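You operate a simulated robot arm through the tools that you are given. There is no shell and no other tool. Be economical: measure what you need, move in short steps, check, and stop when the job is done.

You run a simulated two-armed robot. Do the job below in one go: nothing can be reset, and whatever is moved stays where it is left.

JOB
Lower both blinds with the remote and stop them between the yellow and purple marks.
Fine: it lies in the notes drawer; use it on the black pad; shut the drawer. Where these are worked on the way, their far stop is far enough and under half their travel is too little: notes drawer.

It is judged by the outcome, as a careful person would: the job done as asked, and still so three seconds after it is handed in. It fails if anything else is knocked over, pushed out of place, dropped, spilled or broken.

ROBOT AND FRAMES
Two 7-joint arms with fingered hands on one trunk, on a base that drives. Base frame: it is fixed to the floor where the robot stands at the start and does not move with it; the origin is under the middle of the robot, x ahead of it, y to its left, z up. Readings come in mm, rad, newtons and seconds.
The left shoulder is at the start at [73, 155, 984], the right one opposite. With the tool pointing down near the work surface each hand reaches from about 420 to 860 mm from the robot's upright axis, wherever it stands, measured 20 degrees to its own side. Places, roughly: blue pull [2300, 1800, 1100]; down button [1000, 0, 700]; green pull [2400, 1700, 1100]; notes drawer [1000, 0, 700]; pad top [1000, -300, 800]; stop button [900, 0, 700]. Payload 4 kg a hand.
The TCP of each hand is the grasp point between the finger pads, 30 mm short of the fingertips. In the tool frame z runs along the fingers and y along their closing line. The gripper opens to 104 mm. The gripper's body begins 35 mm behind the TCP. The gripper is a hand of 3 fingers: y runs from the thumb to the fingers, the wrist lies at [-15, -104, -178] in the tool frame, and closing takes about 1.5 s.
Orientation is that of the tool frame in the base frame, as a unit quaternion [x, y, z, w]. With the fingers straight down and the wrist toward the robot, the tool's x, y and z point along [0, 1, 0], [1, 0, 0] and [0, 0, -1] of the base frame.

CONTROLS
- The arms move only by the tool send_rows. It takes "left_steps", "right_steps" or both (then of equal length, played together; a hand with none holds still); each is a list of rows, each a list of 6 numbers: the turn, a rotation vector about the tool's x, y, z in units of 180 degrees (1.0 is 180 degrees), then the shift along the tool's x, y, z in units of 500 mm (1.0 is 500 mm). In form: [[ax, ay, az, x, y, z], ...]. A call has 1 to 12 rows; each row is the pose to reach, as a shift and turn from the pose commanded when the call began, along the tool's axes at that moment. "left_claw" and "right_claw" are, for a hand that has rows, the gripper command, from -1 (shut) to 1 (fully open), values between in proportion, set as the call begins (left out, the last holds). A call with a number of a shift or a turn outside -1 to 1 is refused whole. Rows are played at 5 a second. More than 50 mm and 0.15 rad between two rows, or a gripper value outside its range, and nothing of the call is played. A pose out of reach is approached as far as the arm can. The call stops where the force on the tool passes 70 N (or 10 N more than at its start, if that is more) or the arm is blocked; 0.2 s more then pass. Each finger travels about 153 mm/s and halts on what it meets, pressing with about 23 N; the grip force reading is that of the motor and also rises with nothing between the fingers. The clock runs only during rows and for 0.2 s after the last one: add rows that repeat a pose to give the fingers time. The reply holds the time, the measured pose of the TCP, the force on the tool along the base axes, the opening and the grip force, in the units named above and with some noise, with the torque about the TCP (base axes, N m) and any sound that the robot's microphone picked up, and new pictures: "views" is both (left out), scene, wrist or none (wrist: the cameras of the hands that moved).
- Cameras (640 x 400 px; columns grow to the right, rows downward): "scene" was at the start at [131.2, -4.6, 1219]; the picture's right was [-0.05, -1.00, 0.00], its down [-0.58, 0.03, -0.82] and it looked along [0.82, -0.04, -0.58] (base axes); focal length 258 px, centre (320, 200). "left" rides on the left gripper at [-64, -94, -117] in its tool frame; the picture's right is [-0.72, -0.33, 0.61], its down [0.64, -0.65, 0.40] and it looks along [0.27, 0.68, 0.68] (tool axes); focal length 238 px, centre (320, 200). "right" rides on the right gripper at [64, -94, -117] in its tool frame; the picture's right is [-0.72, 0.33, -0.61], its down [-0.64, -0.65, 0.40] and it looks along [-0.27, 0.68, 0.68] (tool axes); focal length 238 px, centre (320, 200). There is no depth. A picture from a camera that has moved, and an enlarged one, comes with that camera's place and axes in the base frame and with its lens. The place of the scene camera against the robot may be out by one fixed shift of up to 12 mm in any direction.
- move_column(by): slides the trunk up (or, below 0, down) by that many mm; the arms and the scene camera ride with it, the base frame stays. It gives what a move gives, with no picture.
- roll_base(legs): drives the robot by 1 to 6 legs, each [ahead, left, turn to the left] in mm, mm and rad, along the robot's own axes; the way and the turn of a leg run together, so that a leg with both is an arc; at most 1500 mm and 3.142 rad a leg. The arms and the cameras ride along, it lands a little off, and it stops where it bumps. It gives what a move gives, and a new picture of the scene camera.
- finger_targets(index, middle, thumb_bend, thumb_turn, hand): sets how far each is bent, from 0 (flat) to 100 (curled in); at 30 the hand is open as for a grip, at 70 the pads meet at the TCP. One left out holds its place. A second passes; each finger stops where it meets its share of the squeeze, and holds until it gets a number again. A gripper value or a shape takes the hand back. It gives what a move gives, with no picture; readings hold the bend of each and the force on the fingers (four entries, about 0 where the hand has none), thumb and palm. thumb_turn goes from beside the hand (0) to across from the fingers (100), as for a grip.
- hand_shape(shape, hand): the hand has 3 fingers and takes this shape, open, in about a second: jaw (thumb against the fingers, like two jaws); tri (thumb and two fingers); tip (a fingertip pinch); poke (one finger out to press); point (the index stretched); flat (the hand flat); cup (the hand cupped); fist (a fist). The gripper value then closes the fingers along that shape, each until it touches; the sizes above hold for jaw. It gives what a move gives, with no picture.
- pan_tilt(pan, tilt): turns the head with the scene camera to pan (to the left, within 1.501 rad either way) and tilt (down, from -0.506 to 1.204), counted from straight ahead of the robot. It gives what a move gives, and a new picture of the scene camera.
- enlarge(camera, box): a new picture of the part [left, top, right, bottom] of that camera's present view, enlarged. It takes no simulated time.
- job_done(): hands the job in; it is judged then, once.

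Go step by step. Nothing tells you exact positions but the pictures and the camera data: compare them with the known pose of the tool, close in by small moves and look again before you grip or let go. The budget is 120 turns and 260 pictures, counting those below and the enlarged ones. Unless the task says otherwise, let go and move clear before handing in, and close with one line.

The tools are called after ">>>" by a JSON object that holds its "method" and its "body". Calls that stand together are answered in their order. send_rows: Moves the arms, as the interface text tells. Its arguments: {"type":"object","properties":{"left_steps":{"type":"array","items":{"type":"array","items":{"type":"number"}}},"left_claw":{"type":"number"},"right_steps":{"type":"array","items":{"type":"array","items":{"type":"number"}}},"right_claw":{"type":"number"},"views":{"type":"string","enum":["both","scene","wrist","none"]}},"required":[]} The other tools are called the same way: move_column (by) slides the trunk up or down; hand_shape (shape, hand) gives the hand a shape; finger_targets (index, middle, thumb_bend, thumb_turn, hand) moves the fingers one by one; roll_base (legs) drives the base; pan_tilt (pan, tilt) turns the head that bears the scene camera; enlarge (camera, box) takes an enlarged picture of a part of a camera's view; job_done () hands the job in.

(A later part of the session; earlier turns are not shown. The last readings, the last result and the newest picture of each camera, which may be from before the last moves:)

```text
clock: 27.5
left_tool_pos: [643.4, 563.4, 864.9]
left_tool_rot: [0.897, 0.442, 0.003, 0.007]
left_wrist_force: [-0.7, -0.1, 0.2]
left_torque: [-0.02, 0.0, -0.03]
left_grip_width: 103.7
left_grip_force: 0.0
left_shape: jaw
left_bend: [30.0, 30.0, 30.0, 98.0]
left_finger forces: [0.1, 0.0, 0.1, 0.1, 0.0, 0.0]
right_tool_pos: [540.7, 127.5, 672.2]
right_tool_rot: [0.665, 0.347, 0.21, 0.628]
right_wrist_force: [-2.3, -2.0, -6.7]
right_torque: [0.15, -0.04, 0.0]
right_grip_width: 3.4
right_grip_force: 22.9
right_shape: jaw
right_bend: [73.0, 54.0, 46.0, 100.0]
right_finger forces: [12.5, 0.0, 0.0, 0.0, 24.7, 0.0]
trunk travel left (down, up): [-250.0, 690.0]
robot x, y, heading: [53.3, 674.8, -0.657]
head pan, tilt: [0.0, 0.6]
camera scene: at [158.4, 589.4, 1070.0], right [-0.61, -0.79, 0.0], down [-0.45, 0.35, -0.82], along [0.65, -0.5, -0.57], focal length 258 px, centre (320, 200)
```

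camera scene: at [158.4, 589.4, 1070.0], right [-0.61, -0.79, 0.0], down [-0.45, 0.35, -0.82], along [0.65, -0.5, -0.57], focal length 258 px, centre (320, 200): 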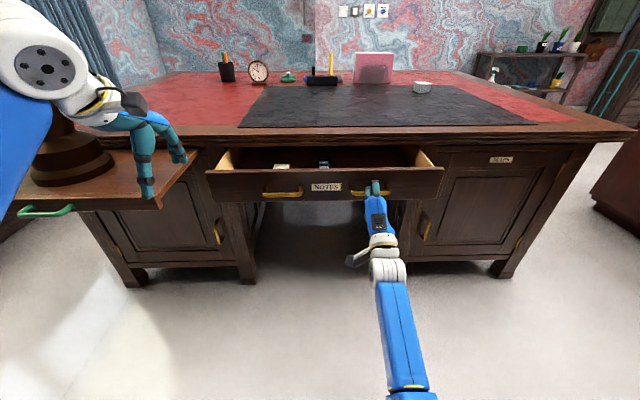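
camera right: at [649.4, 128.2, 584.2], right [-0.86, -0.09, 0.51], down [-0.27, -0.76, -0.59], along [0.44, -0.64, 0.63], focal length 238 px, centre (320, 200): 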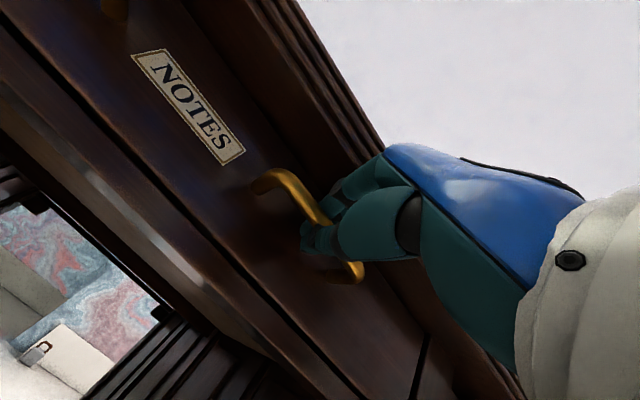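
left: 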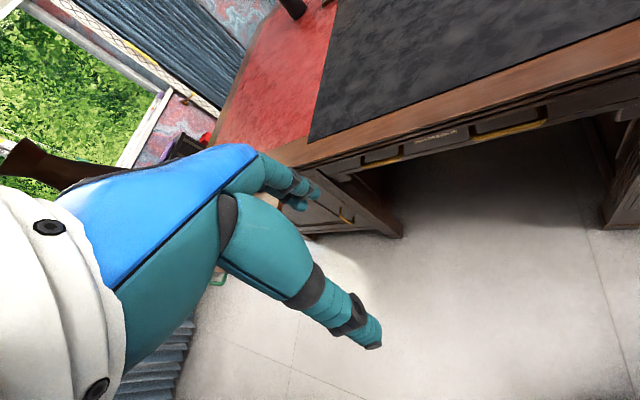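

The drawer is open ~210 mm and items are visible. I look in.

>>> {"method": "enlarge", "body": {"camera": "scene", "box": [200, 130, 460, 292]}}

>>> {"method": "roll_base", "body": {"legs": [[-80, 0, 0]]}}

```text
2.46 times, centred on (330, 211) of scene
camera zoom: at [158.4, 589.4, 1070.0], right [-0.61, -0.79, 0.0], down [-0.45, 0.35, -0.82], along [0.65, -0.5, -0.57], focal length 635 px, centre (295, 173)
```

zoom: 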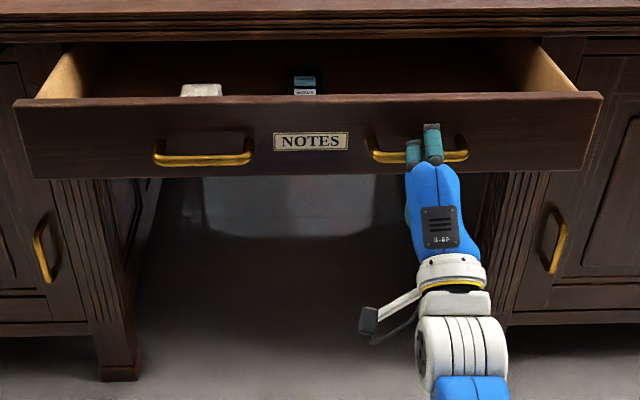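

```text
clock: 28.5
left_tool_pos: [579.6, 610.9, 866.1]
left_tool_rot: [0.897, 0.442, 0.005, 0.007]
left_wrist_force: [1.2, 0.2, -0.3]
left_torque: [0.01, 0.0, 0.01]
left_grip_width: 103.6
left_grip_force: 0.0
left_shape: jaw
left_bend: [30.0, 30.0, 30.0, 98.0]
left_finger forces: [0.0, 0.0, 0.0, 0.0, 0.1, 0.1]
right_tool_pos: [476.1, 175.5, 672.5]
right_tool_rot: [0.665, 0.347, 0.21, 0.627]
right_wrist_force: [-4.6, -7.6, -8.1]
right_torque: [0.21, -0.09, -0.11]
right_grip_width: 3.5
right_grip_force: 23.4
right_shape: jaw
right_bend: [73.0, 54.0, 46.0, 100.0]
right_finger forces: [12.7, 0.0, 0.1, 0.1, 25.2, 0.1]
trunk travel left (down, up): [-250.0, 690.0]
robot x, y, heading: [-10.3, 724.0, -0.653]
head pan, tilt: [0.0, 0.6]
camera scene: at [94.6, 637.0, 1070.0], right [-0.61, -0.79, 0.0], down [-0.45, 0.35, -0.82], along [0.65, -0.5, -0.57], focal length 258 px, centre (320, 200)
```

scene: 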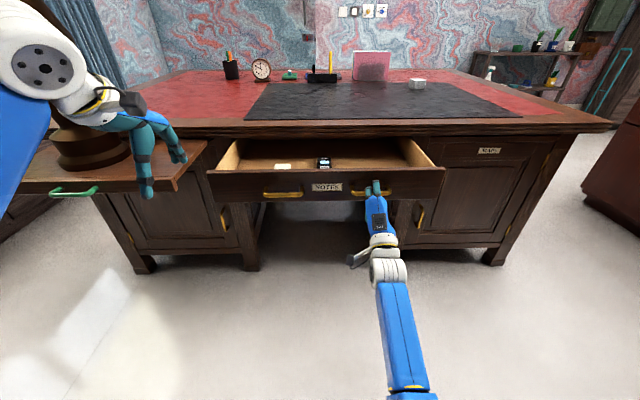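

The drawer is open about 290 mm. I release the pull and withdraw the hand with the arm.

>>> {"method": "send_rows", "body": {"right_steps": [[0, 0, 0, 0, 0, 0], [0, 0, 0, 0, 0, 0], [0, 0, 0, 0, 0, 0], [0, 0, 0, 0, 0, 0], [0, 0, 0, 0, 0, -0.06], [0, 0, 0, 0, 0, -0.12], [0, 0, 0, 0, 0, -0.2]], "right_claw": 0.25}}

>>> {"method": "enlarge", "body": {"camera": "scene", "box": [200, 120, 450, 276]}}

```text
clock: 30.1
left_tool_pos: [578.4, 615.5, 866.7]
left_tool_rot: [0.897, 0.442, 0.005, 0.009]
left_wrist_force: [0.2, 0.5, 0.6]
left_torque: [-0.01, 0.01, 0.01]
left_grip_width: 104.0
left_grip_force: 0.0
left_shape: jaw
left_bend: [30.0, 30.0, 30.0, 98.0]
left_finger forces: [0.0, 0.0, 0.1, 0.0, 0.0, 0.1]
right_tool_pos: [402.4, 238.6, 690.8]
right_tool_rot: [0.654, 0.354, 0.196, 0.64]
right_wrist_force: [0.2, -0.3, -0.7]
right_torque: [0.0, -0.01, 0.0]
right_grip_width: 64.7
right_grip_force: 0.0
right_shape: jaw
right_bend: [28.0, 40.0, 63.0, 100.0]
right_finger forces: [0.0, 0.0, 0.0, 0.1, 0.1, 0.1]
trunk travel left (down, up): [-250.0, 690.0]
robot x, y, heading: [-4.2, 727.7, -0.652]
head pan, tilt: [0.0, 0.6]
camera scene: at [94.6, 640.2, 1070.4], right [-0.61, -0.79, 0.0], down [-0.45, 0.34, -0.82], along [0.65, -0.5, -0.57], focal length 258 px, centre (320, 200)
camera right: at [343.1, 358.9, 598.6], right [-0.85, -0.06, 0.52], down [-0.28, -0.78, -0.55], along [0.44, -0.62, 0.65], focal length 238 px, centre (320, 200)
```

scene: 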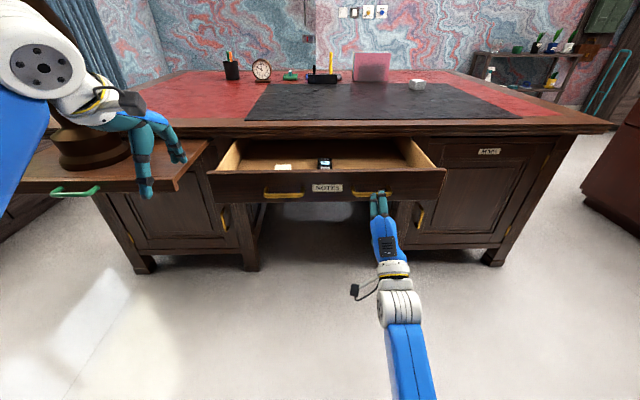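
right: 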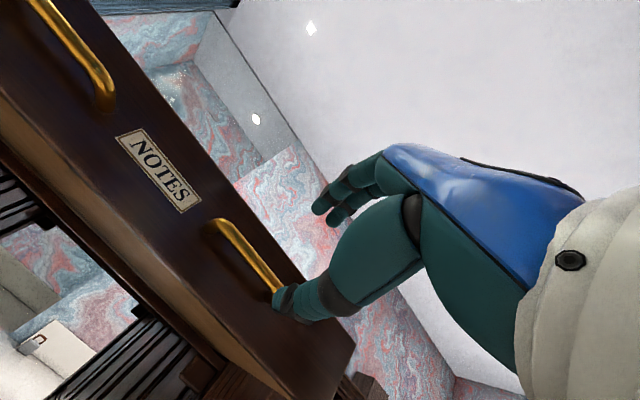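

```text
2.56 times, centred on (325, 198) of scene
camera zoom: at [94.6, 640.2, 1070.4], right [-0.61, -0.79, 0.0], down [-0.45, 0.34, -0.82], along [0.65, -0.5, -0.57], focal length 660 px, centre (307, 205)
```

zoom: 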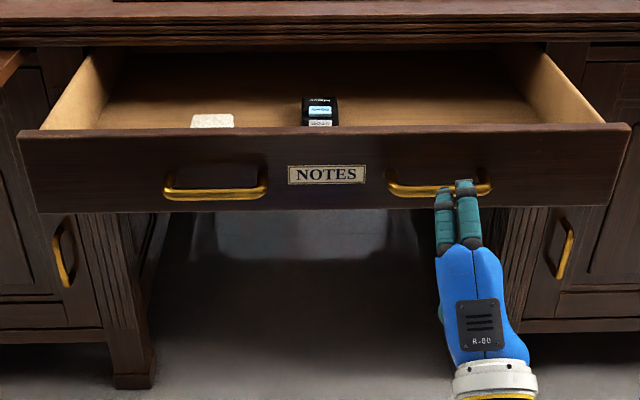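

The remote lies in the middle of the drawer beside a white item. I raise the trunk to look in.

>>> {"method": "move_column", "body": {"by": 250}}

>>> {"method": "pan_tilt", "body": {"pan": 0, "tilt": 0.75}}

>>> {"method": "enlarge", "body": {"camera": "scene", "box": [220, 150, 420, 275]}}

```text
clock: 32.7
left_tool_pos: [580.4, 613.1, 1116.1]
left_tool_rot: [0.897, 0.441, 0.004, 0.009]
left_wrist_force: [0.1, -0.4, 0.0]
left_torque: [-0.02, -0.01, -0.02]
left_grip_width: 103.5
left_grip_force: 0.1
left_shape: jaw
left_bend: [30.0, 30.0, 30.0, 98.0]
left_finger forces: [0.0, 0.1, 0.0, 0.0, 0.1, 0.2]
right_tool_pos: [401.8, 238.9, 934.5]
right_tool_rot: [0.657, 0.356, 0.195, 0.635]
right_wrist_force: [0.6, 0.0, 0.1]
right_torque: [-0.02, -0.02, -0.04]
right_grip_width: 64.9
right_grip_force: 0.1
right_shape: jaw
right_bend: [28.0, 40.0, 63.0, 100.0]
right_finger forces: [0.0, 0.0, 0.0, 0.0, 0.0, 0.0]
trunk travel left (down, up): [-500.0, 440.0]
robot x, y, heading: [-5.2, 722.2, -0.65]
head pan, tilt: [0.0, 0.6]
```

```text
clock: 33.4
left_tool_pos: [579.3, 614.7, 1116.5]
left_tool_rot: [0.897, 0.441, 0.004, 0.008]
left_wrist_force: [0.3, -1.4, 0.3]
left_torque: [0.01, 0.0, -0.01]
left_grip_width: 103.5
left_grip_force: 0.2
left_shape: jaw
left_bend: [30.0, 30.0, 30.0, 98.0]
left_finger forces: [0.0, 0.0, 0.1, 0.0, 0.0, 0.0]
right_tool_pos: [402.0, 241.1, 932.5]
right_tool_rot: [0.657, 0.357, 0.195, 0.634]
right_wrist_force: [-0.3, -0.6, -0.2]
right_torque: [0.0, -0.02, 0.03]
right_grip_width: 65.3
right_grip_force: 0.0
right_shape: jaw
right_bend: [28.0, 40.0, 63.0, 100.0]
right_finger forces: [0.0, 0.1, 0.1, 0.0, 0.1, 0.0]
trunk travel left (down, up): [-500.0, 440.0]
robot x, y, heading: [-8.0, 724.6, -0.657]
head pan, tilt: [0.0, 0.75]
camera scene: at [91.4, 643.0, 1307.4], right [-0.61, -0.79, 0.0], down [-0.54, 0.42, -0.73], along [0.58, -0.45, -0.68], focal length 258 px, centre (320, 200)
```

scene: 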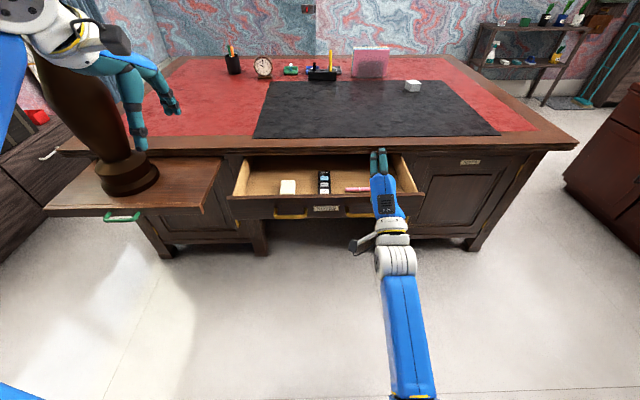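

```text
3.20 times, centred on (320, 212) of scene
camera zoom: at [91.4, 643.0, 1307.4], right [-0.61, -0.79, 0.0], down [-0.54, 0.42, -0.73], along [0.58, -0.45, -0.68], focal length 826 px, centre (320, 160)
```

zoom: 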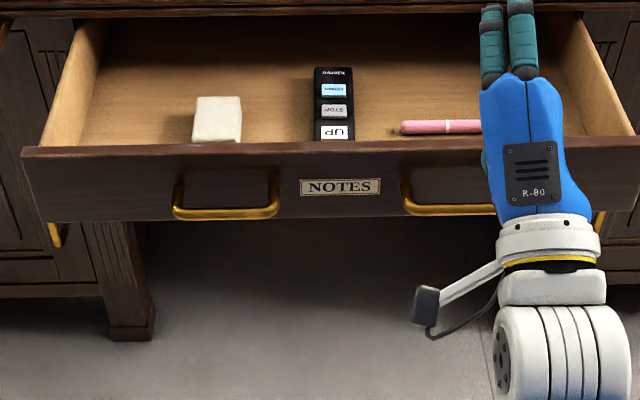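

The remote (UP nearest me, then STOP, then DOWN) is about 930 mm ahead, flat in the drawer. I turn the right hand fingers-down and then roll forward 250 mm.

>>> {"method": "send_rows", "body": {"right_steps": [[0.046, 0.007, 0.002, 0.019, 0.005, 0.01], [0.091, 0.015, 0.004, 0.037, 0.01, 0.019], [0.137, 0.022, 0.006, 0.056, 0.015, 0.029], [0.182, 0.029, 0.008, 0.075, 0.02, 0.039], [0.228, 0.037, 0.011, 0.094, 0.025, 0.049], [0.274, 0.044, 0.013, 0.112, 0.03, 0.058], [0.319, 0.051, 0.015, 0.131, 0.035, 0.068], [0.365, 0.058, 0.017, 0.15, 0.04, 0.078], [0.41, 0.066, 0.019, 0.168, 0.045, 0.087], [0.456, 0.073, 0.021, 0.187, 0.05, 0.097]], "right_claw": 0.8, "views": "none"}}

>>> {"method": "roll_base", "body": {"legs": [[250, 0, 0]]}}

>>> {"method": "send_rows", "body": {"right_steps": [[0, 0, 0, 0, 0, 0]], "views": "wrist"}}

```text
clock: 34.1
left_tool_pos: [578.9, 613.1, 1116.7]
left_tool_rot: [0.897, 0.443, 0.005, 0.009]
left_wrist_force: [0.3, 0.8, 0.2]
left_torque: [0.01, 0.0, 0.01]
left_grip_width: 103.5
left_grip_force: 0.0
left_shape: jaw
left_bend: [30.0, 30.0, 30.0, 98.0]
left_finger forces: [0.0, 0.1, 0.1, 0.0, 0.1, 0.0]
right_tool_pos: [405.3, 223.7, 913.4]
right_tool_rot: [0.732, 0.419, 0.099, 0.529]
right_wrist_force: [-0.3, 0.3, -0.1]
right_torque: [0.03, 0.06, 0.02]
right_grip_width: 93.4
right_grip_force: 0.0
right_shape: jaw
right_bend: [29.0, 32.0, 35.0, 98.0]
right_finger forces: [0.0, 0.0, 0.0, 0.0, 0.1, 0.1]
trunk travel left (down, up): [-500.0, 440.0]
robot x, y, heading: [-4.1, 724.7, -0.655]
head pan, tilt: [0.0, 0.75]
stopped in row 3 (right hand): the arm was blocked; the commanded pose is now the measured one
```

```text
clock: 35.9
left_tool_pos: [777.1, 460.6, 1118.0]
left_tool_rot: [0.897, 0.442, 0.004, 0.009]
left_wrist_force: [-0.6, -0.8, -0.5]
left_torque: [-0.02, -0.04, -0.01]
left_grip_width: 103.8
left_grip_force: 0.0
left_shape: jaw
left_bend: [30.0, 30.0, 30.0, 98.0]
left_finger forces: [0.1, 0.0, 0.0, 0.1, 0.1, 0.1]
right_tool_pos: [602.5, 72.7, 912.7]
right_tool_rot: [0.732, 0.419, 0.099, 0.528]
right_wrist_force: [-0.6, -0.8, -0.4]
right_torque: [-0.03, 0.01, 0.02]
right_grip_width: 93.5
right_grip_force: 0.0
right_shape: jaw
right_bend: [29.0, 32.0, 35.0, 98.0]
right_finger forces: [0.1, 0.0, 0.1, 0.0, 0.0, 0.0]
trunk travel left (down, up): [-500.0, 440.0]
robot x, y, heading: [193.2, 574.0, -0.655]
head pan, tilt: [0.0, 0.75]
camera scene: at [289.0, 491.1, 1307.4], right [-0.61, -0.79, 0.0], down [-0.54, 0.42, -0.73], along [0.58, -0.45, -0.68], focal length 258 px, centre (320, 200)
```

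scene: 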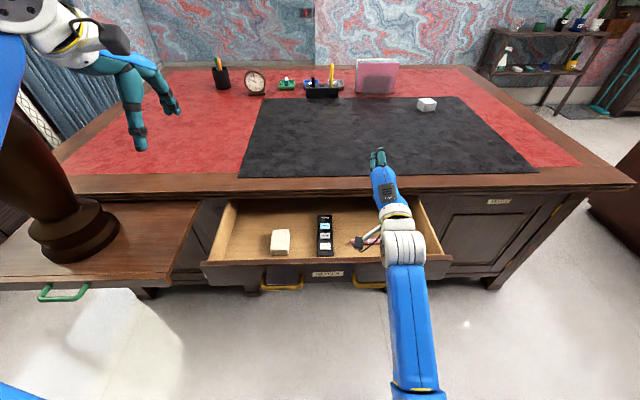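

```text
clock: 36.3
left_tool_pos: [774.8, 463.3, 1119.8]
left_tool_rot: [0.897, 0.442, 0.005, 0.01]
left_wrist_force: [-0.3, -0.4, -0.2]
left_torque: [0.01, -0.01, 0.01]
left_grip_width: 103.9
left_grip_force: 0.0
left_shape: jaw
left_bend: [30.0, 30.0, 30.0, 98.0]
left_finger forces: [0.1, 0.0, 0.1, 0.1, 0.0, 0.0]
right_tool_pos: [600.6, 72.2, 914.2]
right_tool_rot: [0.731, 0.419, 0.1, 0.529]
right_wrist_force: [-0.8, -0.1, 0.5]
right_torque: [0.03, 0.0, -0.01]
right_grip_width: 93.5
right_grip_force: 0.0
right_shape: jaw
right_bend: [29.0, 32.0, 35.0, 98.0]
right_finger forces: [0.0, 0.0, 0.0, 0.1, 0.1, 0.0]
trunk travel left (down, up): [-500.0, 440.0]
robot x, y, heading: [192.0, 573.6, -0.654]
head pan, tilt: [0.0, 0.75]
camera right: at [525.5, 208.0, 863.8], right [-0.65, -0.12, 0.75], down [-0.5, -0.68, -0.54], along [0.58, -0.72, 0.38], focal length 238 px, centre (320, 200)
```

right: 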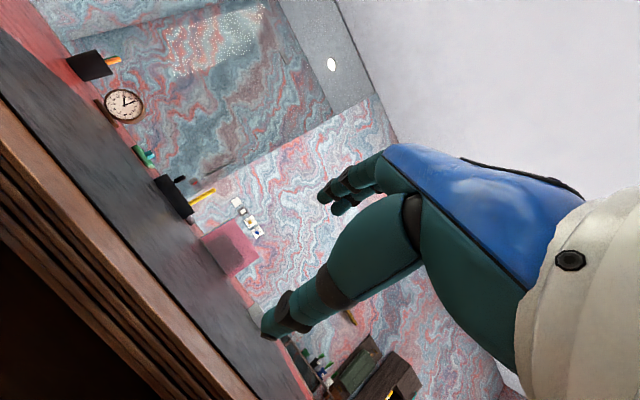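

The arm got stuck near a joint limit while turning. I lift the hand and draw it back first, then turn it down.

>>> {"method": "send_rows", "body": {"right_steps": [[0, 0, 0, -0.025, 0.055, -0.06], [0, 0, 0, -0.05, 0.11, -0.12], [0, 0, 0, -0.075, 0.165, -0.18], [0, 0, 0, -0.102, 0.22, -0.24]], "views": "none"}}

```text
clock: 37.3
left_tool_pos: [775.4, 463.1, 1117.7]
left_tool_rot: [0.897, 0.441, 0.006, 0.01]
left_wrist_force: [-0.5, 0.2, -1.0]
left_torque: [0.01, 0.01, 0.04]
left_grip_width: 103.9
left_grip_force: 0.1
left_shape: jaw
left_bend: [30.0, 30.0, 30.0, 98.0]
left_finger forces: [0.0, 0.1, 0.0, 0.1, 0.0, 0.0]
right_tool_pos: [555.7, 111.6, 1076.3]
right_tool_rot: [0.732, 0.419, 0.099, 0.528]
right_wrist_force: [0.2, -0.2, 0.3]
right_torque: [0.02, 0.03, 0.0]
right_grip_width: 93.6
right_grip_force: 0.1
right_shape: jaw
right_bend: [29.0, 32.0, 35.0, 98.0]
right_finger forces: [0.0, 0.0, 0.1, 0.1, 0.1, 0.1]
trunk travel left (down, up): [-500.0, 440.0]
robot x, y, heading: [190.0, 572.2, -0.657]
head pan, tilt: [0.0, 0.75]
```

>>> {"method": "send_rows", "body": {"right_steps": [[0.044, 0.012, 0.004, 0, 0, 0], [0.087, 0.024, 0.009, 0, 0, 0], [0.131, 0.036, 0.013, 0, 0, 0], [0.174, 0.049, 0.018, 0, 0, 0], [0.218, 0.061, 0.022, 0, 0, 0], [0.261, 0.073, 0.026, 0, 0, 0], [0.305, 0.085, 0.031, 0, 0, 0], [0.348, 0.097, 0.035, 0, 0, 0]]}}

```text
clock: 39.3
left_tool_pos: [771.7, 463.3, 1120.3]
left_tool_rot: [0.897, 0.442, 0.006, 0.011]
left_wrist_force: [-1.3, 0.1, 0.3]
left_torque: [0.0, -0.02, -0.05]
left_grip_width: 103.7
left_grip_force: 0.0
left_shape: jaw
left_bend: [30.0, 30.0, 30.0, 98.0]
left_finger forces: [0.0, 0.0, 0.1, 0.0, 0.0, 0.0]
right_tool_pos: [547.4, 57.5, 1079.7]
right_tool_rot: [0.913, 0.407, -0.011, 0.019]
right_wrist_force: [1.2, 0.2, 0.3]
right_torque: [0.01, 0.03, 0.01]
right_grip_width: 93.3
right_grip_force: 0.0
right_shape: jaw
right_bend: [29.0, 32.0, 35.0, 98.0]
right_finger forces: [0.0, 0.1, 0.1, 0.1, 0.0, 0.0]
right hand out of reach, approached as far as the arm can: row 8
trunk travel left (down, up): [-500.0, 440.0]
robot x, y, heading: [186.7, 572.4, -0.655]
head pan, tilt: [0.0, 0.75]
stopped in row 8 (right hand): the arm was blocked; the commanded pose is now the measured one
camera scene: at [289.2, 490.6, 1307.4], right [-0.61, -0.79, 0.0], down [-0.54, 0.42, -0.73], along [0.58, -0.45, -0.68], focal length 258 px, centre (320, 200)
camera right: at [521.3, 172.6, 1191.5], right [-0.23, -0.73, 0.65], down [-0.92, -0.06, -0.4], along [0.33, -0.69, -0.65], focal length 238 px, centre (320, 200)
```

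scene: 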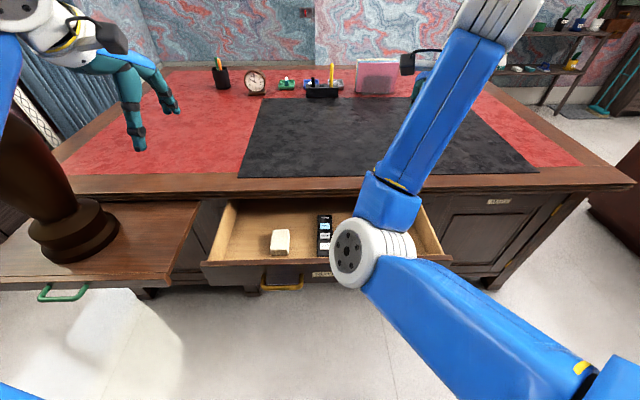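
right: 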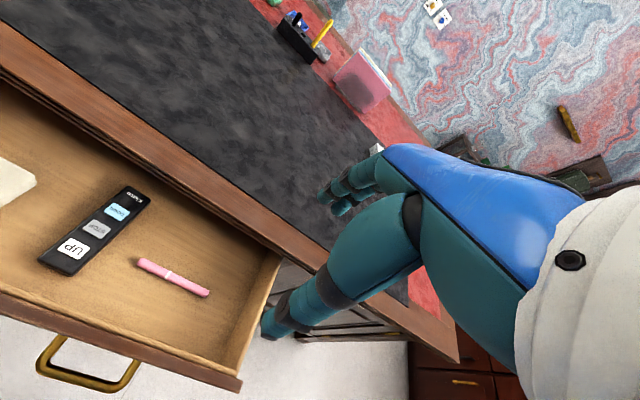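

The right arm's elbow has ended low and in front, so it's poor for the drawer. I'll use the left arm, which is in a good posture; first I retract the right hand up and back.

>>> {"method": "send_rows", "body": {"right_steps": [[0, 0, 0, -0.035, -0.059, -0.047], [0, 0, 0, -0.07, -0.118, -0.093], [0, 0, 0, -0.104, -0.177, -0.14], [0, 0, 0, -0.139, -0.236, -0.186]], "views": "scene"}}

```text
clock: 40.4
left_tool_pos: [773.3, 462.7, 1119.1]
left_tool_rot: [0.897, 0.441, 0.006, 0.01]
left_wrist_force: [-0.9, -1.1, 0.1]
left_torque: [-0.02, -0.03, 0.01]
left_grip_width: 103.8
left_grip_force: 0.1
left_shape: jaw
left_bend: [30.0, 30.0, 30.0, 98.0]
left_finger forces: [0.0, 0.0, 0.1, 0.0, 0.0, 0.0]
right_tool_pos: [369.1, 36.0, 1114.0]
right_tool_rot: [0.94, 0.334, -0.042, -0.049]
right_wrist_force: [-0.2, 0.1, 0.9]
right_torque: [0.02, 0.02, -0.03]
right_grip_width: 93.4
right_grip_force: 0.0
right_shape: jaw
right_bend: [29.0, 32.0, 35.0, 98.0]
right_finger forces: [0.1, 0.0, 0.0, 0.1, 0.0, 0.0]
right hand out of reach, approached as far as the arm can: row 2, 3, 4
trunk travel left (down, up): [-500.0, 440.0]
robot x, y, heading: [190.2, 575.9, -0.651]
head pan, tilt: [0.0, 0.75]
stopped in row 4 (right hand): the arm was blocked; the commanded pose is now the measured one
camera scene: at [290.1, 488.9, 1307.1], right [-0.61, -0.79, 0.0], down [-0.54, 0.42, -0.73], along [0.58, -0.44, -0.68], focal length 258 px, centre (320, 200)
```

scene: 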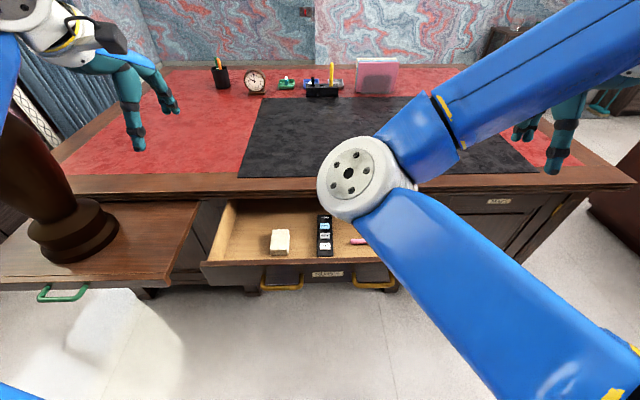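

I slide right 180 mm so the remote falls in the left hand's range.

>>> {"method": "roll_base", "body": {"legs": [[0, -180, 0]]}}

>>> {"method": "enlarge", "body": {"camera": "scene", "box": [180, 150, 380, 275]}}

```text
clock: 41.9
left_tool_pos: [666.2, 325.4, 1118.0]
left_tool_rot: [0.897, 0.442, 0.004, 0.011]
left_wrist_force: [0.7, -0.5, -0.2]
left_torque: [-0.04, 0.0, -0.01]
left_grip_width: 103.6
left_grip_force: 0.0
left_shape: jaw
left_bend: [30.0, 30.0, 30.0, 98.0]
left_finger forces: [0.0, 0.0, 0.0, 0.0, 0.1, 0.0]
right_tool_pos: [263.5, -100.2, 1115.9]
right_tool_rot: [0.94, 0.336, -0.045, -0.046]
right_wrist_force: [0.4, -0.7, -0.1]
right_torque: [-0.02, 0.04, 0.01]
right_grip_width: 93.4
right_grip_force: 0.1
right_shape: jaw
right_bend: [29.0, 32.0, 35.0, 98.0]
right_finger forces: [0.0, 0.0, 0.1, 0.0, 0.0, 0.0]
trunk travel left (down, up): [-500.0, 440.0]
robot x, y, heading: [81.7, 432.5, -0.653]
head pan, tilt: [0.0, 0.75]
camera scene: at [184.6, 353.7, 1307.3], right [-0.61, -0.79, 0.01], down [-0.54, 0.41, -0.73], along [0.58, -0.45, -0.68], focal length 258 px, centre (320, 200)
```

scene: 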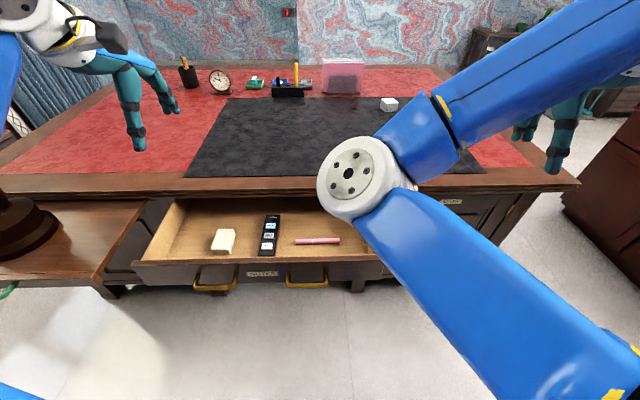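

```text
3.20 times, centred on (280, 212) of scene
camera zoom: at [184.6, 353.7, 1307.3], right [-0.61, -0.79, 0.01], down [-0.54, 0.41, -0.73], along [0.58, -0.45, -0.68], focal length 826 px, centre (448, 160)
```

zoom: 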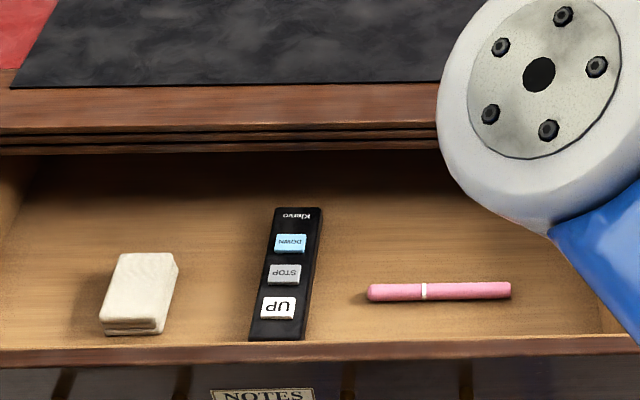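

The remote lies aligned with me at about 667 ahead, 161 left, ~49 mm wide and ~170 long. I bring the left hand above it, turned so it closes across its width.

>>> {"method": "send_rows", "body": {"left_steps": [[0, 0, 0.045, -0.02, 0.025, 0.058], [0, 0, 0.091, -0.04, 0.05, 0.116], [0, 0, 0.136, -0.059, 0.075, 0.173], [0, 0, 0.182, -0.079, 0.1, 0.231], [0, 0, 0.227, -0.099, 0.125, 0.289], [0, 0, 0.273, -0.119, 0.151, 0.347], [0, 0, 0.318, -0.139, 0.176, 0.405], [0, 0, 0.364, -0.159, 0.201, 0.463], [0, 0, 0.409, -0.178, 0.226, 0.52], [0, 0, 0.455, -0.198, 0.251, 0.578], [0, 0, 0.5, -0.218, 0.276, 0.636], [0, 0, 0.5, -0.218, 0.276, 0.636]], "left_claw": 0.9}}

```text
clock: 44.5
left_tool_pos: [711.6, 148.4, 807.8]
left_tool_rot: [0.946, -0.322, 0.014, 0.002]
left_wrist_force: [-0.1, 0.4, -0.2]
left_torque: [-0.03, -0.04, 0.02]
left_grip_width: 99.1
left_grip_force: 0.1
left_shape: jaw
left_bend: [32.0, 31.0, 31.0, 98.0]
left_finger forces: [0.0, 0.1, 0.0, 0.0, 0.0, 0.1]
right_tool_pos: [257.5, -103.8, 1116.2]
right_tool_rot: [0.94, 0.335, -0.042, -0.047]
right_wrist_force: [0.0, 0.5, 0.1]
right_torque: [-0.01, -0.02, 0.0]
right_grip_width: 93.7
right_grip_force: 0.1
right_shape: jaw
right_bend: [29.0, 32.0, 35.0, 98.0]
right_finger forces: [0.1, 0.0, 0.0, 0.1, 0.0, 0.1]
trunk travel left (down, up): [-500.0, 440.0]
robot x, y, heading: [81.5, 432.5, -0.657]
head pan, tilt: [0.0, 0.75]
camera scene: at [180.9, 349.1, 1307.3], right [-0.61, -0.79, 0.0], down [-0.54, 0.42, -0.73], along [0.58, -0.45, -0.68], focal length 258 px, centre (320, 200)
camera left: at [717.5, 264.7, 921.7], right [-0.36, 0.69, -0.63], down [0.92, 0.12, -0.39], along [-0.19, -0.72, -0.67], focal length 238 px, centre (320, 200)
```

scene: 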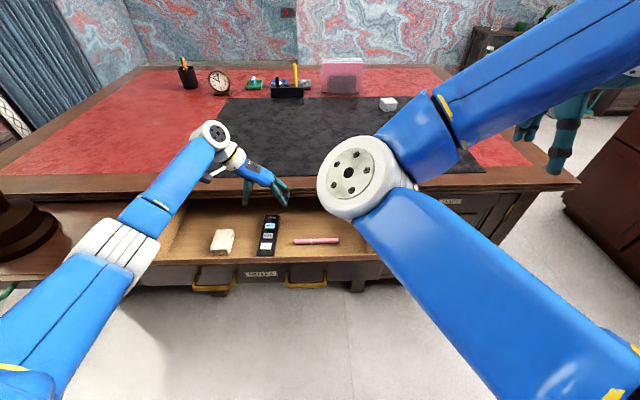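
left: 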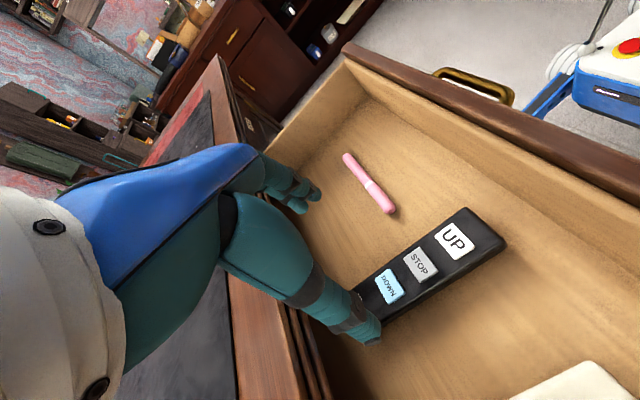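

The left hand is right over the remote (STOP about 650 ahead, 160 left). I descend 85 mm, easing back slightly, and look.

>>> {"method": "send_rows", "body": {"left_steps": [[0, 0, 0, -0.013, -0.002, 0.085], [0, 0, 0, -0.026, -0.003, 0.17], [0, 0, 0, -0.026, -0.003, 0.17]], "views": "both"}}

>>> {"method": "enlarge", "body": {"camera": "scene", "box": [180, 150, 340, 250]}}

```text
clock: 45.3
left_tool_pos: [703.1, 154.3, 722.4]
left_tool_rot: [0.947, -0.322, 0.013, 0.004]
left_wrist_force: [-0.2, 0.2, 0.7]
left_torque: [0.0, 0.01, 0.0]
left_grip_width: 99.2
left_grip_force: 0.1
left_shape: jaw
left_bend: [32.0, 31.0, 31.0, 98.0]
left_finger forces: [0.1, 0.0, 0.1, 0.0, 0.0, 0.0]
right_tool_pos: [258.6, -103.6, 1116.0]
right_tool_rot: [0.94, 0.335, -0.042, -0.046]
right_wrist_force: [0.5, -0.1, 0.1]
right_torque: [0.0, 0.0, 0.01]
right_grip_width: 93.5
right_grip_force: 0.0
right_shape: jaw
right_bend: [29.0, 32.0, 35.0, 98.0]
right_finger forces: [0.0, 0.0, 0.1, 0.0, 0.0, 0.1]
trunk travel left (down, up): [-500.0, 440.0]
robot x, y, heading: [84.7, 430.4, -0.659]
head pan, tilt: [0.0, 0.75]
camera scene: at [181.2, 349.0, 1307.3], right [-0.61, -0.79, 0.0], down [-0.54, 0.42, -0.73], along [0.58, -0.45, -0.68], focal length 258 px, centre (320, 200)
camera left: at [708.3, 271.4, 836.8], right [-0.36, 0.69, -0.63], down [0.91, 0.12, -0.39], along [-0.19, -0.72, -0.67], focal length 238 px, centre (320, 200)
```

scene: 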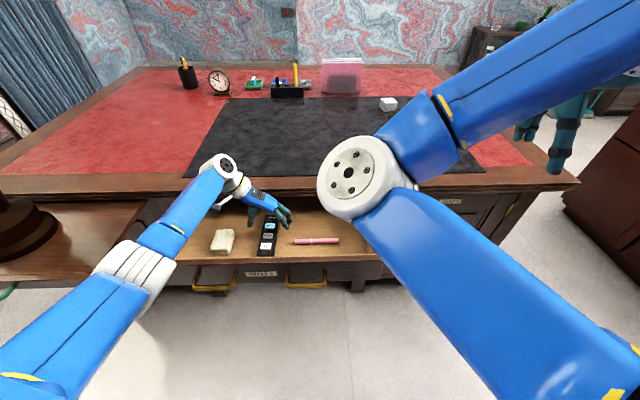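
left: 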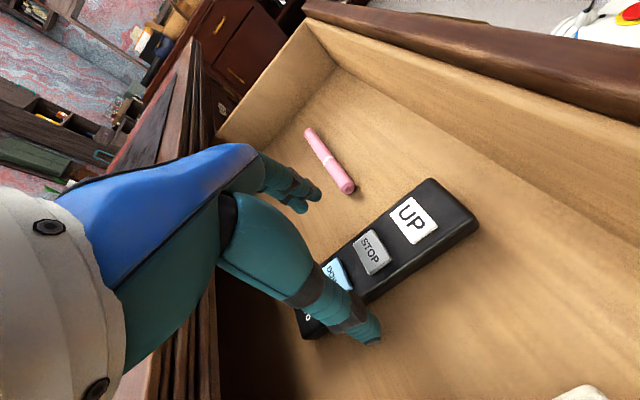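

```text
4.00 times, centred on (260, 200) of scene
camera zoom: at [181.2, 349.0, 1307.3], right [-0.61, -0.79, 0.0], down [-0.54, 0.42, -0.73], along [0.58, -0.45, -0.68], focal length 1032 px, centre (560, 200)
```

zoom: 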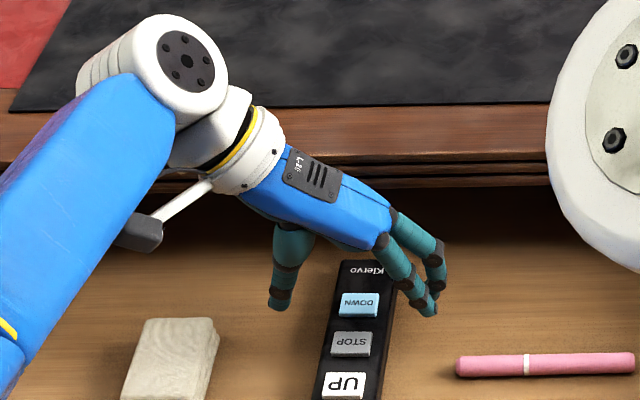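

The STOP button top measures z≈662, with the hand well centred. I descend to TCP z≈678 and check.

>>> {"method": "send_rows", "body": {"left_steps": [[0, 0, 0, 0, -0.003, 0.044], [0, 0, 0, 0, -0.006, 0.088], [0, 0, 0, 0, -0.006, 0.088]], "left_claw": 0.5, "views": "wrist"}}

>>> {"method": "enlarge", "body": {"camera": "scene", "box": [200, 170, 340, 257]}}

```text
clock: 46.1
left_tool_pos: [706.3, 154.7, 679.4]
left_tool_rot: [0.947, -0.322, 0.012, 0.004]
left_wrist_force: [-0.1, 0.4, -0.1]
left_torque: [-0.02, 0.01, -0.01]
left_grip_width: 78.1
left_grip_force: 0.0
left_shape: jaw
left_bend: [27.0, 35.0, 54.0, 99.0]
left_finger forces: [0.0, 0.0, 0.0, 0.0, 0.0, 0.0]
right_tool_pos: [259.1, -103.1, 1114.6]
right_tool_rot: [0.94, 0.335, -0.042, -0.047]
right_wrist_force: [0.4, -0.4, -0.1]
right_torque: [0.03, 0.01, 0.03]
right_grip_width: 93.4
right_grip_force: 0.0
right_shape: jaw
right_bend: [29.0, 32.0, 35.0, 98.0]
right_finger forces: [0.0, 0.1, 0.0, 0.0, 0.1, 0.1]
trunk travel left (down, up): [-500.0, 440.0]
robot x, y, heading: [83.9, 430.0, -0.659]
head pan, tilt: [0.0, 0.75]
camera left: at [711.7, 272.1, 793.6], right [-0.36, 0.69, -0.63], down [0.91, 0.12, -0.39], along [-0.19, -0.72, -0.67], focal length 238 px, centre (320, 200)
```

left: 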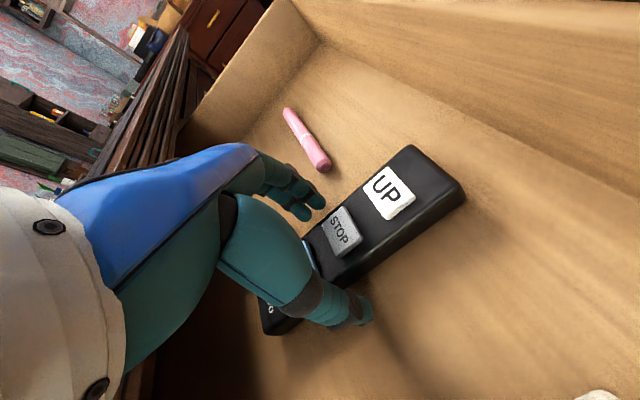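

```text
4.57 times, centred on (270, 214) of scene
camera zoom: at [181.2, 348.9, 1307.3], right [-0.61, -0.79, 0.0], down [-0.54, 0.42, -0.73], along [0.58, -0.45, -0.68], focal length 1180 px, centre (549, 138)
```

zoom: 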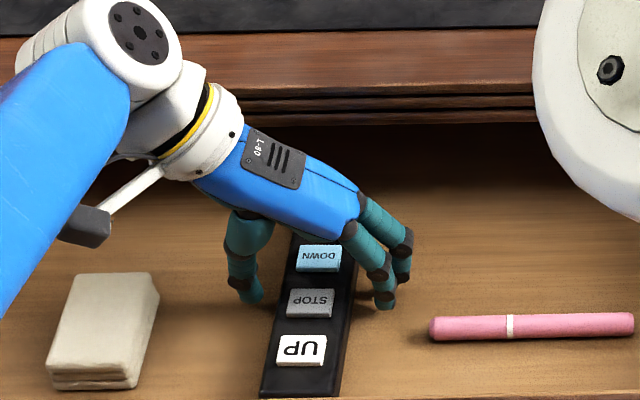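

Thumb and fingers straddle the remote. I lower 8 mm more and close.

>>> {"method": "send_rows", "body": {"left_steps": [[0, 0, 0, -0.01, 0, 0.016], [0, 0, 0, -0.01, 0, 0.016]], "views": "none"}}

>>> {"method": "send_rows", "body": {"left_steps": [[0, 0, 0, 0, 0, 0], [0, 0, 0, 0, 0, 0], [0, 0, 0, 0, 0, 0], [0, 0, 0, 0, 0, 0], [0, 0, 0, 0, 0, 0], [0, 0, 0, 0, 0, 0]], "left_claw": -1, "views": "wrist"}}

>>> {"method": "enlarge", "body": {"camera": "scene", "box": [200, 170, 340, 257]}}

```text
clock: 46.7
left_tool_pos: [703.9, 158.1, 673.2]
left_tool_rot: [0.947, -0.322, 0.014, 0.004]
left_wrist_force: [0.6, 0.4, 10.9]
left_torque: [-0.44, 0.32, -0.03]
left_grip_width: 77.9
left_grip_force: 0.0
left_shape: jaw
left_bend: [27.0, 35.0, 54.0, 99.0]
left_finger forces: [5.3, 6.1, 0.0, 0.1, 0.0, 0.1]
right_tool_pos: [256.7, -103.1, 1116.2]
right_tool_rot: [0.94, 0.334, -0.042, -0.047]
right_wrist_force: [-0.5, 0.3, -0.1]
right_torque: [0.02, 0.0, 0.0]
right_grip_width: 93.7
right_grip_force: 0.0
right_shape: jaw
right_bend: [29.0, 32.0, 35.0, 98.0]
right_finger forces: [0.1, 0.1, 0.0, 0.1, 0.0, 0.1]
trunk travel left (down, up): [-500.0, 440.0]
robot x, y, heading: [80.0, 430.9, -0.655]
head pan, tilt: [0.0, 0.75]
```

```text
clock: 48.1
left_tool_pos: [700.5, 157.3, 674.5]
left_tool_rot: [0.947, -0.322, 0.015, 0.003]
left_wrist_force: [-3.1, -7.3, 19.5]
left_torque: [-0.68, 0.7, 0.03]
left_grip_width: 47.1
left_grip_force: 22.7
left_shape: jaw
left_bend: [74.0, 45.0, 74.0, 100.0]
left_finger forces: [27.8, 10.1, 0.0, 0.0, 18.7, 0.0]
right_tool_pos: [254.9, -103.6, 1116.5]
right_tool_rot: [0.941, 0.334, -0.04, -0.046]
right_wrist_force: [-0.6, -0.4, -0.1]
right_torque: [0.03, 0.01, 0.04]
right_grip_width: 93.4
right_grip_force: 0.1
right_shape: jaw
right_bend: [29.0, 32.0, 35.0, 98.0]
right_finger forces: [0.2, 0.0, 0.0, 0.0, 0.1, 0.0]
trunk travel left (down, up): [-500.0, 440.0]
robot x, y, heading: [83.4, 429.6, -0.656]
head pan, tilt: [0.0, 0.75]
camera left: at [706.0, 274.6, 787.9], right [-0.36, 0.69, -0.63], down [0.92, 0.12, -0.38], along [-0.19, -0.72, -0.67], focal length 238 px, centre (320, 200)
```

left: 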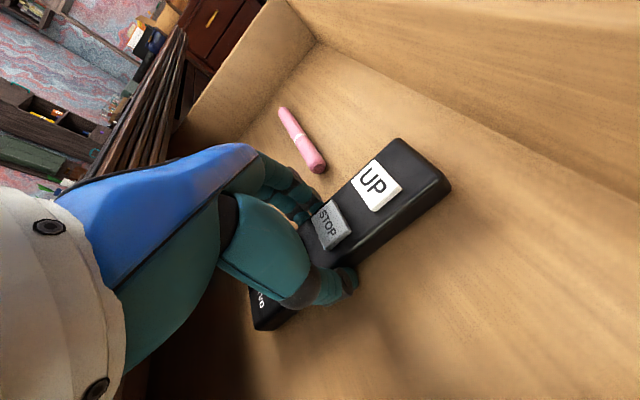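

```text
4.57 times, centred on (270, 214) of scene
camera zoom: at [176.2, 348.9, 1307.9], right [-0.61, -0.79, 0.0], down [-0.54, 0.42, -0.73], along [0.58, -0.45, -0.68], focal length 1180 px, centre (549, 138)
```

zoom: 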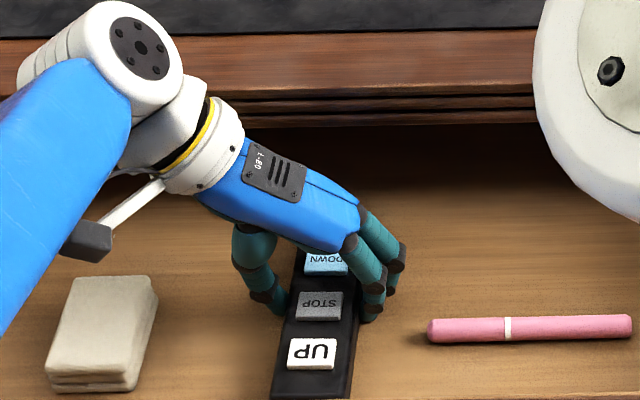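

The remote is gripped across its width (47 mm). I lift it straight up.

>>> {"method": "send_rows", "body": {"left_steps": [[0, 0, 0, 0, 0, -0.03], [0, 0, 0, 0, 0, -0.08], [0, 0, 0, 0, 0, -0.15], [0, 0, 0, 0, 0, -0.23], [0, 0, 0, 0, 0, -0.31], [0, 0, 0, 0, 0, -0.37]]}}

```text
clock: 49.5
left_tool_pos: [699.8, 163.2, 856.4]
left_tool_rot: [0.947, -0.322, 0.013, 0.002]
left_wrist_force: [0.3, 0.5, -1.4]
left_torque: [0.02, -0.01, -0.02]
left_grip_width: 46.2
left_grip_force: 22.9
left_shape: jaw
left_bend: [74.0, 45.0, 73.0, 100.0]
left_finger forces: [14.2, 8.0, 0.0, 0.0, 22.3, 0.0]
right_tool_pos: [258.2, -103.3, 1115.5]
right_tool_rot: [0.94, 0.335, -0.041, -0.046]
right_wrist_force: [0.7, 0.2, -0.1]
right_torque: [-0.03, -0.03, 0.0]
right_grip_width: 93.7
right_grip_force: 0.1
right_shape: jaw
right_bend: [29.0, 32.0, 35.0, 98.0]
right_finger forces: [0.1, 0.1, 0.0, 0.0, 0.0, 0.0]
trunk travel left (down, up): [-500.0, 440.0]
robot x, y, heading: [84.9, 427.9, -0.655]
head pan, tilt: [0.0, 0.75]
camera scene: at [181.3, 348.6, 1307.2], right [-0.61, -0.79, 0.0], down [-0.54, 0.42, -0.73], along [0.58, -0.45, -0.68], focal length 258 px, centre (320, 200)
camera left: at [704.5, 279.6, 970.2], right [-0.36, 0.69, -0.63], down [0.91, 0.12, -0.39], along [-0.19, -0.71, -0.67], focal length 238 px, centre (320, 200)
```

scene: 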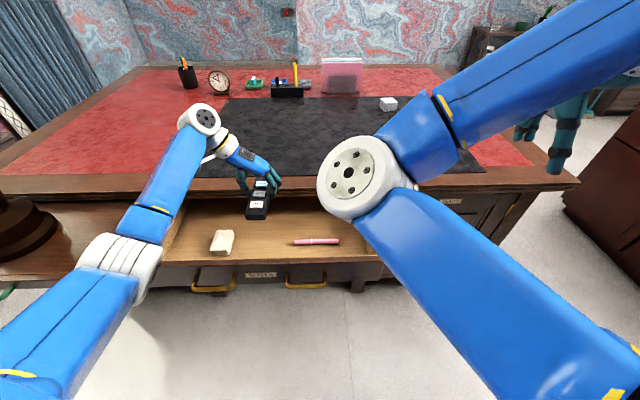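
left: 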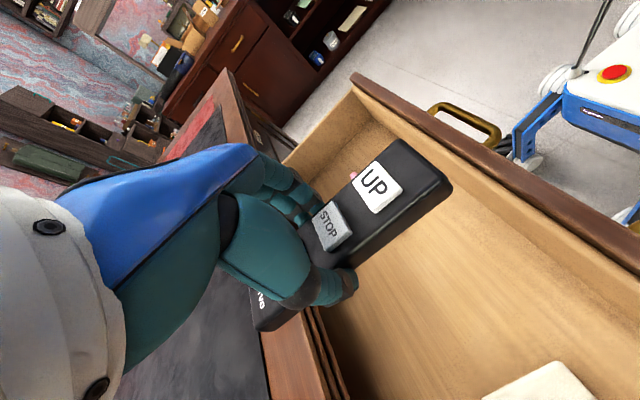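

Remote in hand. I carry it over the front of the black pad, turning the hand back so the remote lies sideways.

>>> {"method": "send_rows", "body": {"left_steps": [[0, 0, -0.045, 0.02, 0, -0.03], [0, 0, -0.091, 0.06, 0, -0.06], [0, 0, -0.136, 0.1, 0, -0.06], [0, 0, -0.182, 0.14, 0, -0.06], [0, 0, -0.227, 0.18, 0, -0.06], [0, 0, -0.273, 0.22, 0, -0.06], [0, 0, -0.318, 0.26, 0, -0.06], [0, 0, -0.364, 0.3, 0, -0.06], [0, 0, -0.409, 0.34, 0, -0.06], [0, 0, -0.455, 0.39, 0, -0.06], [0, 0, -0.5, 0.43, 0, -0.06], [0, 0, -0.5, 0.43, 0, -0.06]]}}

```text
clock: 52.1
left_tool_pos: [851.0, 48.5, 888.0]
left_tool_rot: [0.897, 0.443, 0.007, 0.011]
left_wrist_force: [0.0, 0.5, -1.1]
left_torque: [-0.02, 0.01, -0.03]
left_grip_width: 45.5
left_grip_force: 23.5
left_shape: jaw
left_bend: [74.0, 45.0, 73.0, 100.0]
left_finger forces: [14.1, 7.9, 0.1, 0.1, 22.0, 0.0]
left hand out of reach, approached as far as the arm can: row 10, 11, 12
right_tool_pos: [258.9, -103.6, 1115.5]
right_tool_rot: [0.94, 0.335, -0.042, -0.046]
right_wrist_force: [0.7, 0.0, -0.6]
right_torque: [-0.02, 0.01, -0.01]
right_grip_width: 93.6
right_grip_force: 0.1
right_shape: jaw
right_bend: [29.0, 32.0, 35.0, 98.0]
right_finger forces: [0.0, 0.1, 0.0, 0.0, 0.0, 0.0]
trunk travel left (down, up): [-500.0, 440.0]
robot x, y, heading: [79.3, 432.2, -0.657]
head pan, tilt: [0.0, 0.75]
camera scene: at [182.2, 348.9, 1307.2], right [-0.61, -0.79, 0.0], down [-0.54, 0.42, -0.73], along [0.58, -0.45, -0.68], focal length 258 px, centre (320, 200)
camera left: at [735.8, 59.0, 1000.1], right [-0.68, -0.38, -0.62], down [-0.12, 0.9, -0.42], along [0.72, -0.21, -0.66], focal length 238 px, centre (320, 200)
```

scene: 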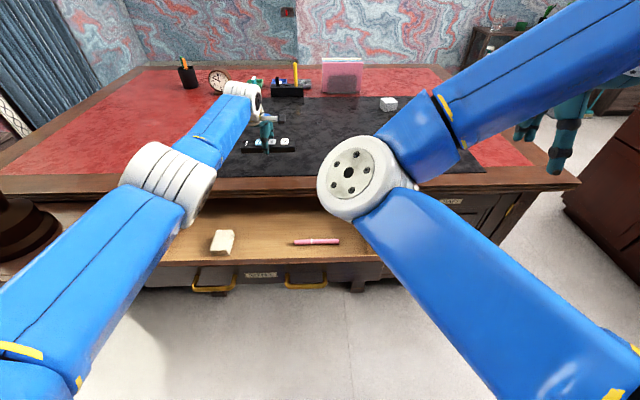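
left: 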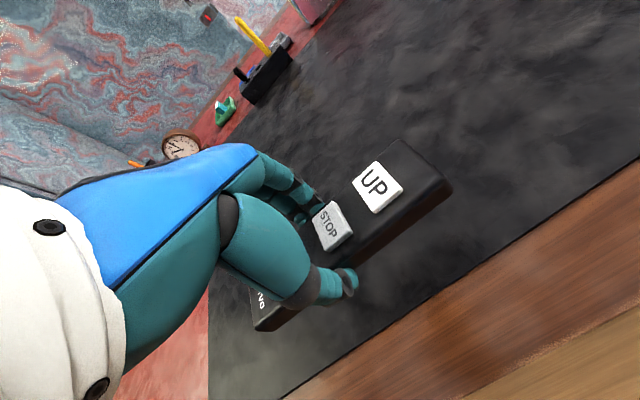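

The remote is over the pad, about 25 mm in from the front edge. I lower it with the trunk in steps, watching force.

>>> {"method": "move_column", "body": {"by": -55}}

>>> {"method": "move_column", "body": {"by": -8}}

>>> {"method": "enlarge", "body": {"camera": "left", "box": [220, 100, 540, 300]}}

```text
clock: 53.1
left_tool_pos: [850.5, 48.8, 832.4]
left_tool_rot: [0.897, 0.442, 0.007, 0.011]
left_wrist_force: [0.0, -0.2, -0.9]
left_torque: [-0.01, 0.02, -0.02]
left_grip_width: 45.8
left_grip_force: 23.3
left_shape: jaw
left_bend: [74.0, 45.0, 73.0, 100.0]
left_finger forces: [14.1, 7.8, 0.1, 0.0, 21.9, 0.0]
right_tool_pos: [258.6, -103.1, 1061.5]
right_tool_rot: [0.94, 0.335, -0.041, -0.046]
right_wrist_force: [0.7, -0.7, -0.8]
right_torque: [-0.01, -0.02, 0.01]
right_grip_width: 93.7
right_grip_force: 0.1
right_shape: jaw
right_bend: [29.0, 32.0, 35.0, 98.0]
right_finger forces: [0.0, 0.0, 0.2, 0.0, 0.0, 0.0]
trunk travel left (down, up): [-445.0, 495.0]
robot x, y, heading: [83.1, 434.9, -0.651]
head pan, tilt: [0.0, 0.75]
```

```text
clock: 53.7
left_tool_pos: [850.4, 48.0, 823.0]
left_tool_rot: [0.897, 0.442, 0.006, 0.011]
left_wrist_force: [1.0, 0.4, -0.7]
left_torque: [0.02, 0.01, -0.01]
left_grip_width: 45.7
left_grip_force: 23.1
left_shape: jaw
left_bend: [74.0, 45.0, 73.0, 100.0]
left_finger forces: [14.0, 7.9, 0.0, 0.0, 22.0, 0.0]
right_tool_pos: [258.3, -103.7, 1052.5]
right_tool_rot: [0.94, 0.335, -0.042, -0.047]
right_wrist_force: [0.4, 0.4, -1.0]
right_torque: [-0.03, 0.01, 0.01]
right_grip_width: 93.8
right_grip_force: 0.0
right_shape: jaw
right_bend: [29.0, 32.0, 35.0, 98.0]
right_finger forces: [0.0, 0.0, 0.1, 0.0, 0.0, 0.1]
trunk travel left (down, up): [-437.0, 503.0]
robot x, y, heading: [82.0, 430.0, -0.659]
head pan, tilt: [0.0, 0.75]
```

```text
2.00 times, centred on (380, 200) of left
camera zoom: at [735.0, 58.4, 937.2], right [-0.68, -0.38, -0.62], down [-0.12, 0.9, -0.42], along [0.72, -0.21, -0.66], focal length 477 px, centre (200, 200)
```

zoom: 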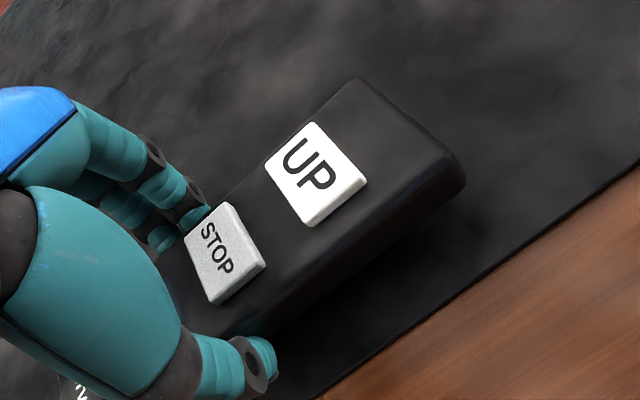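

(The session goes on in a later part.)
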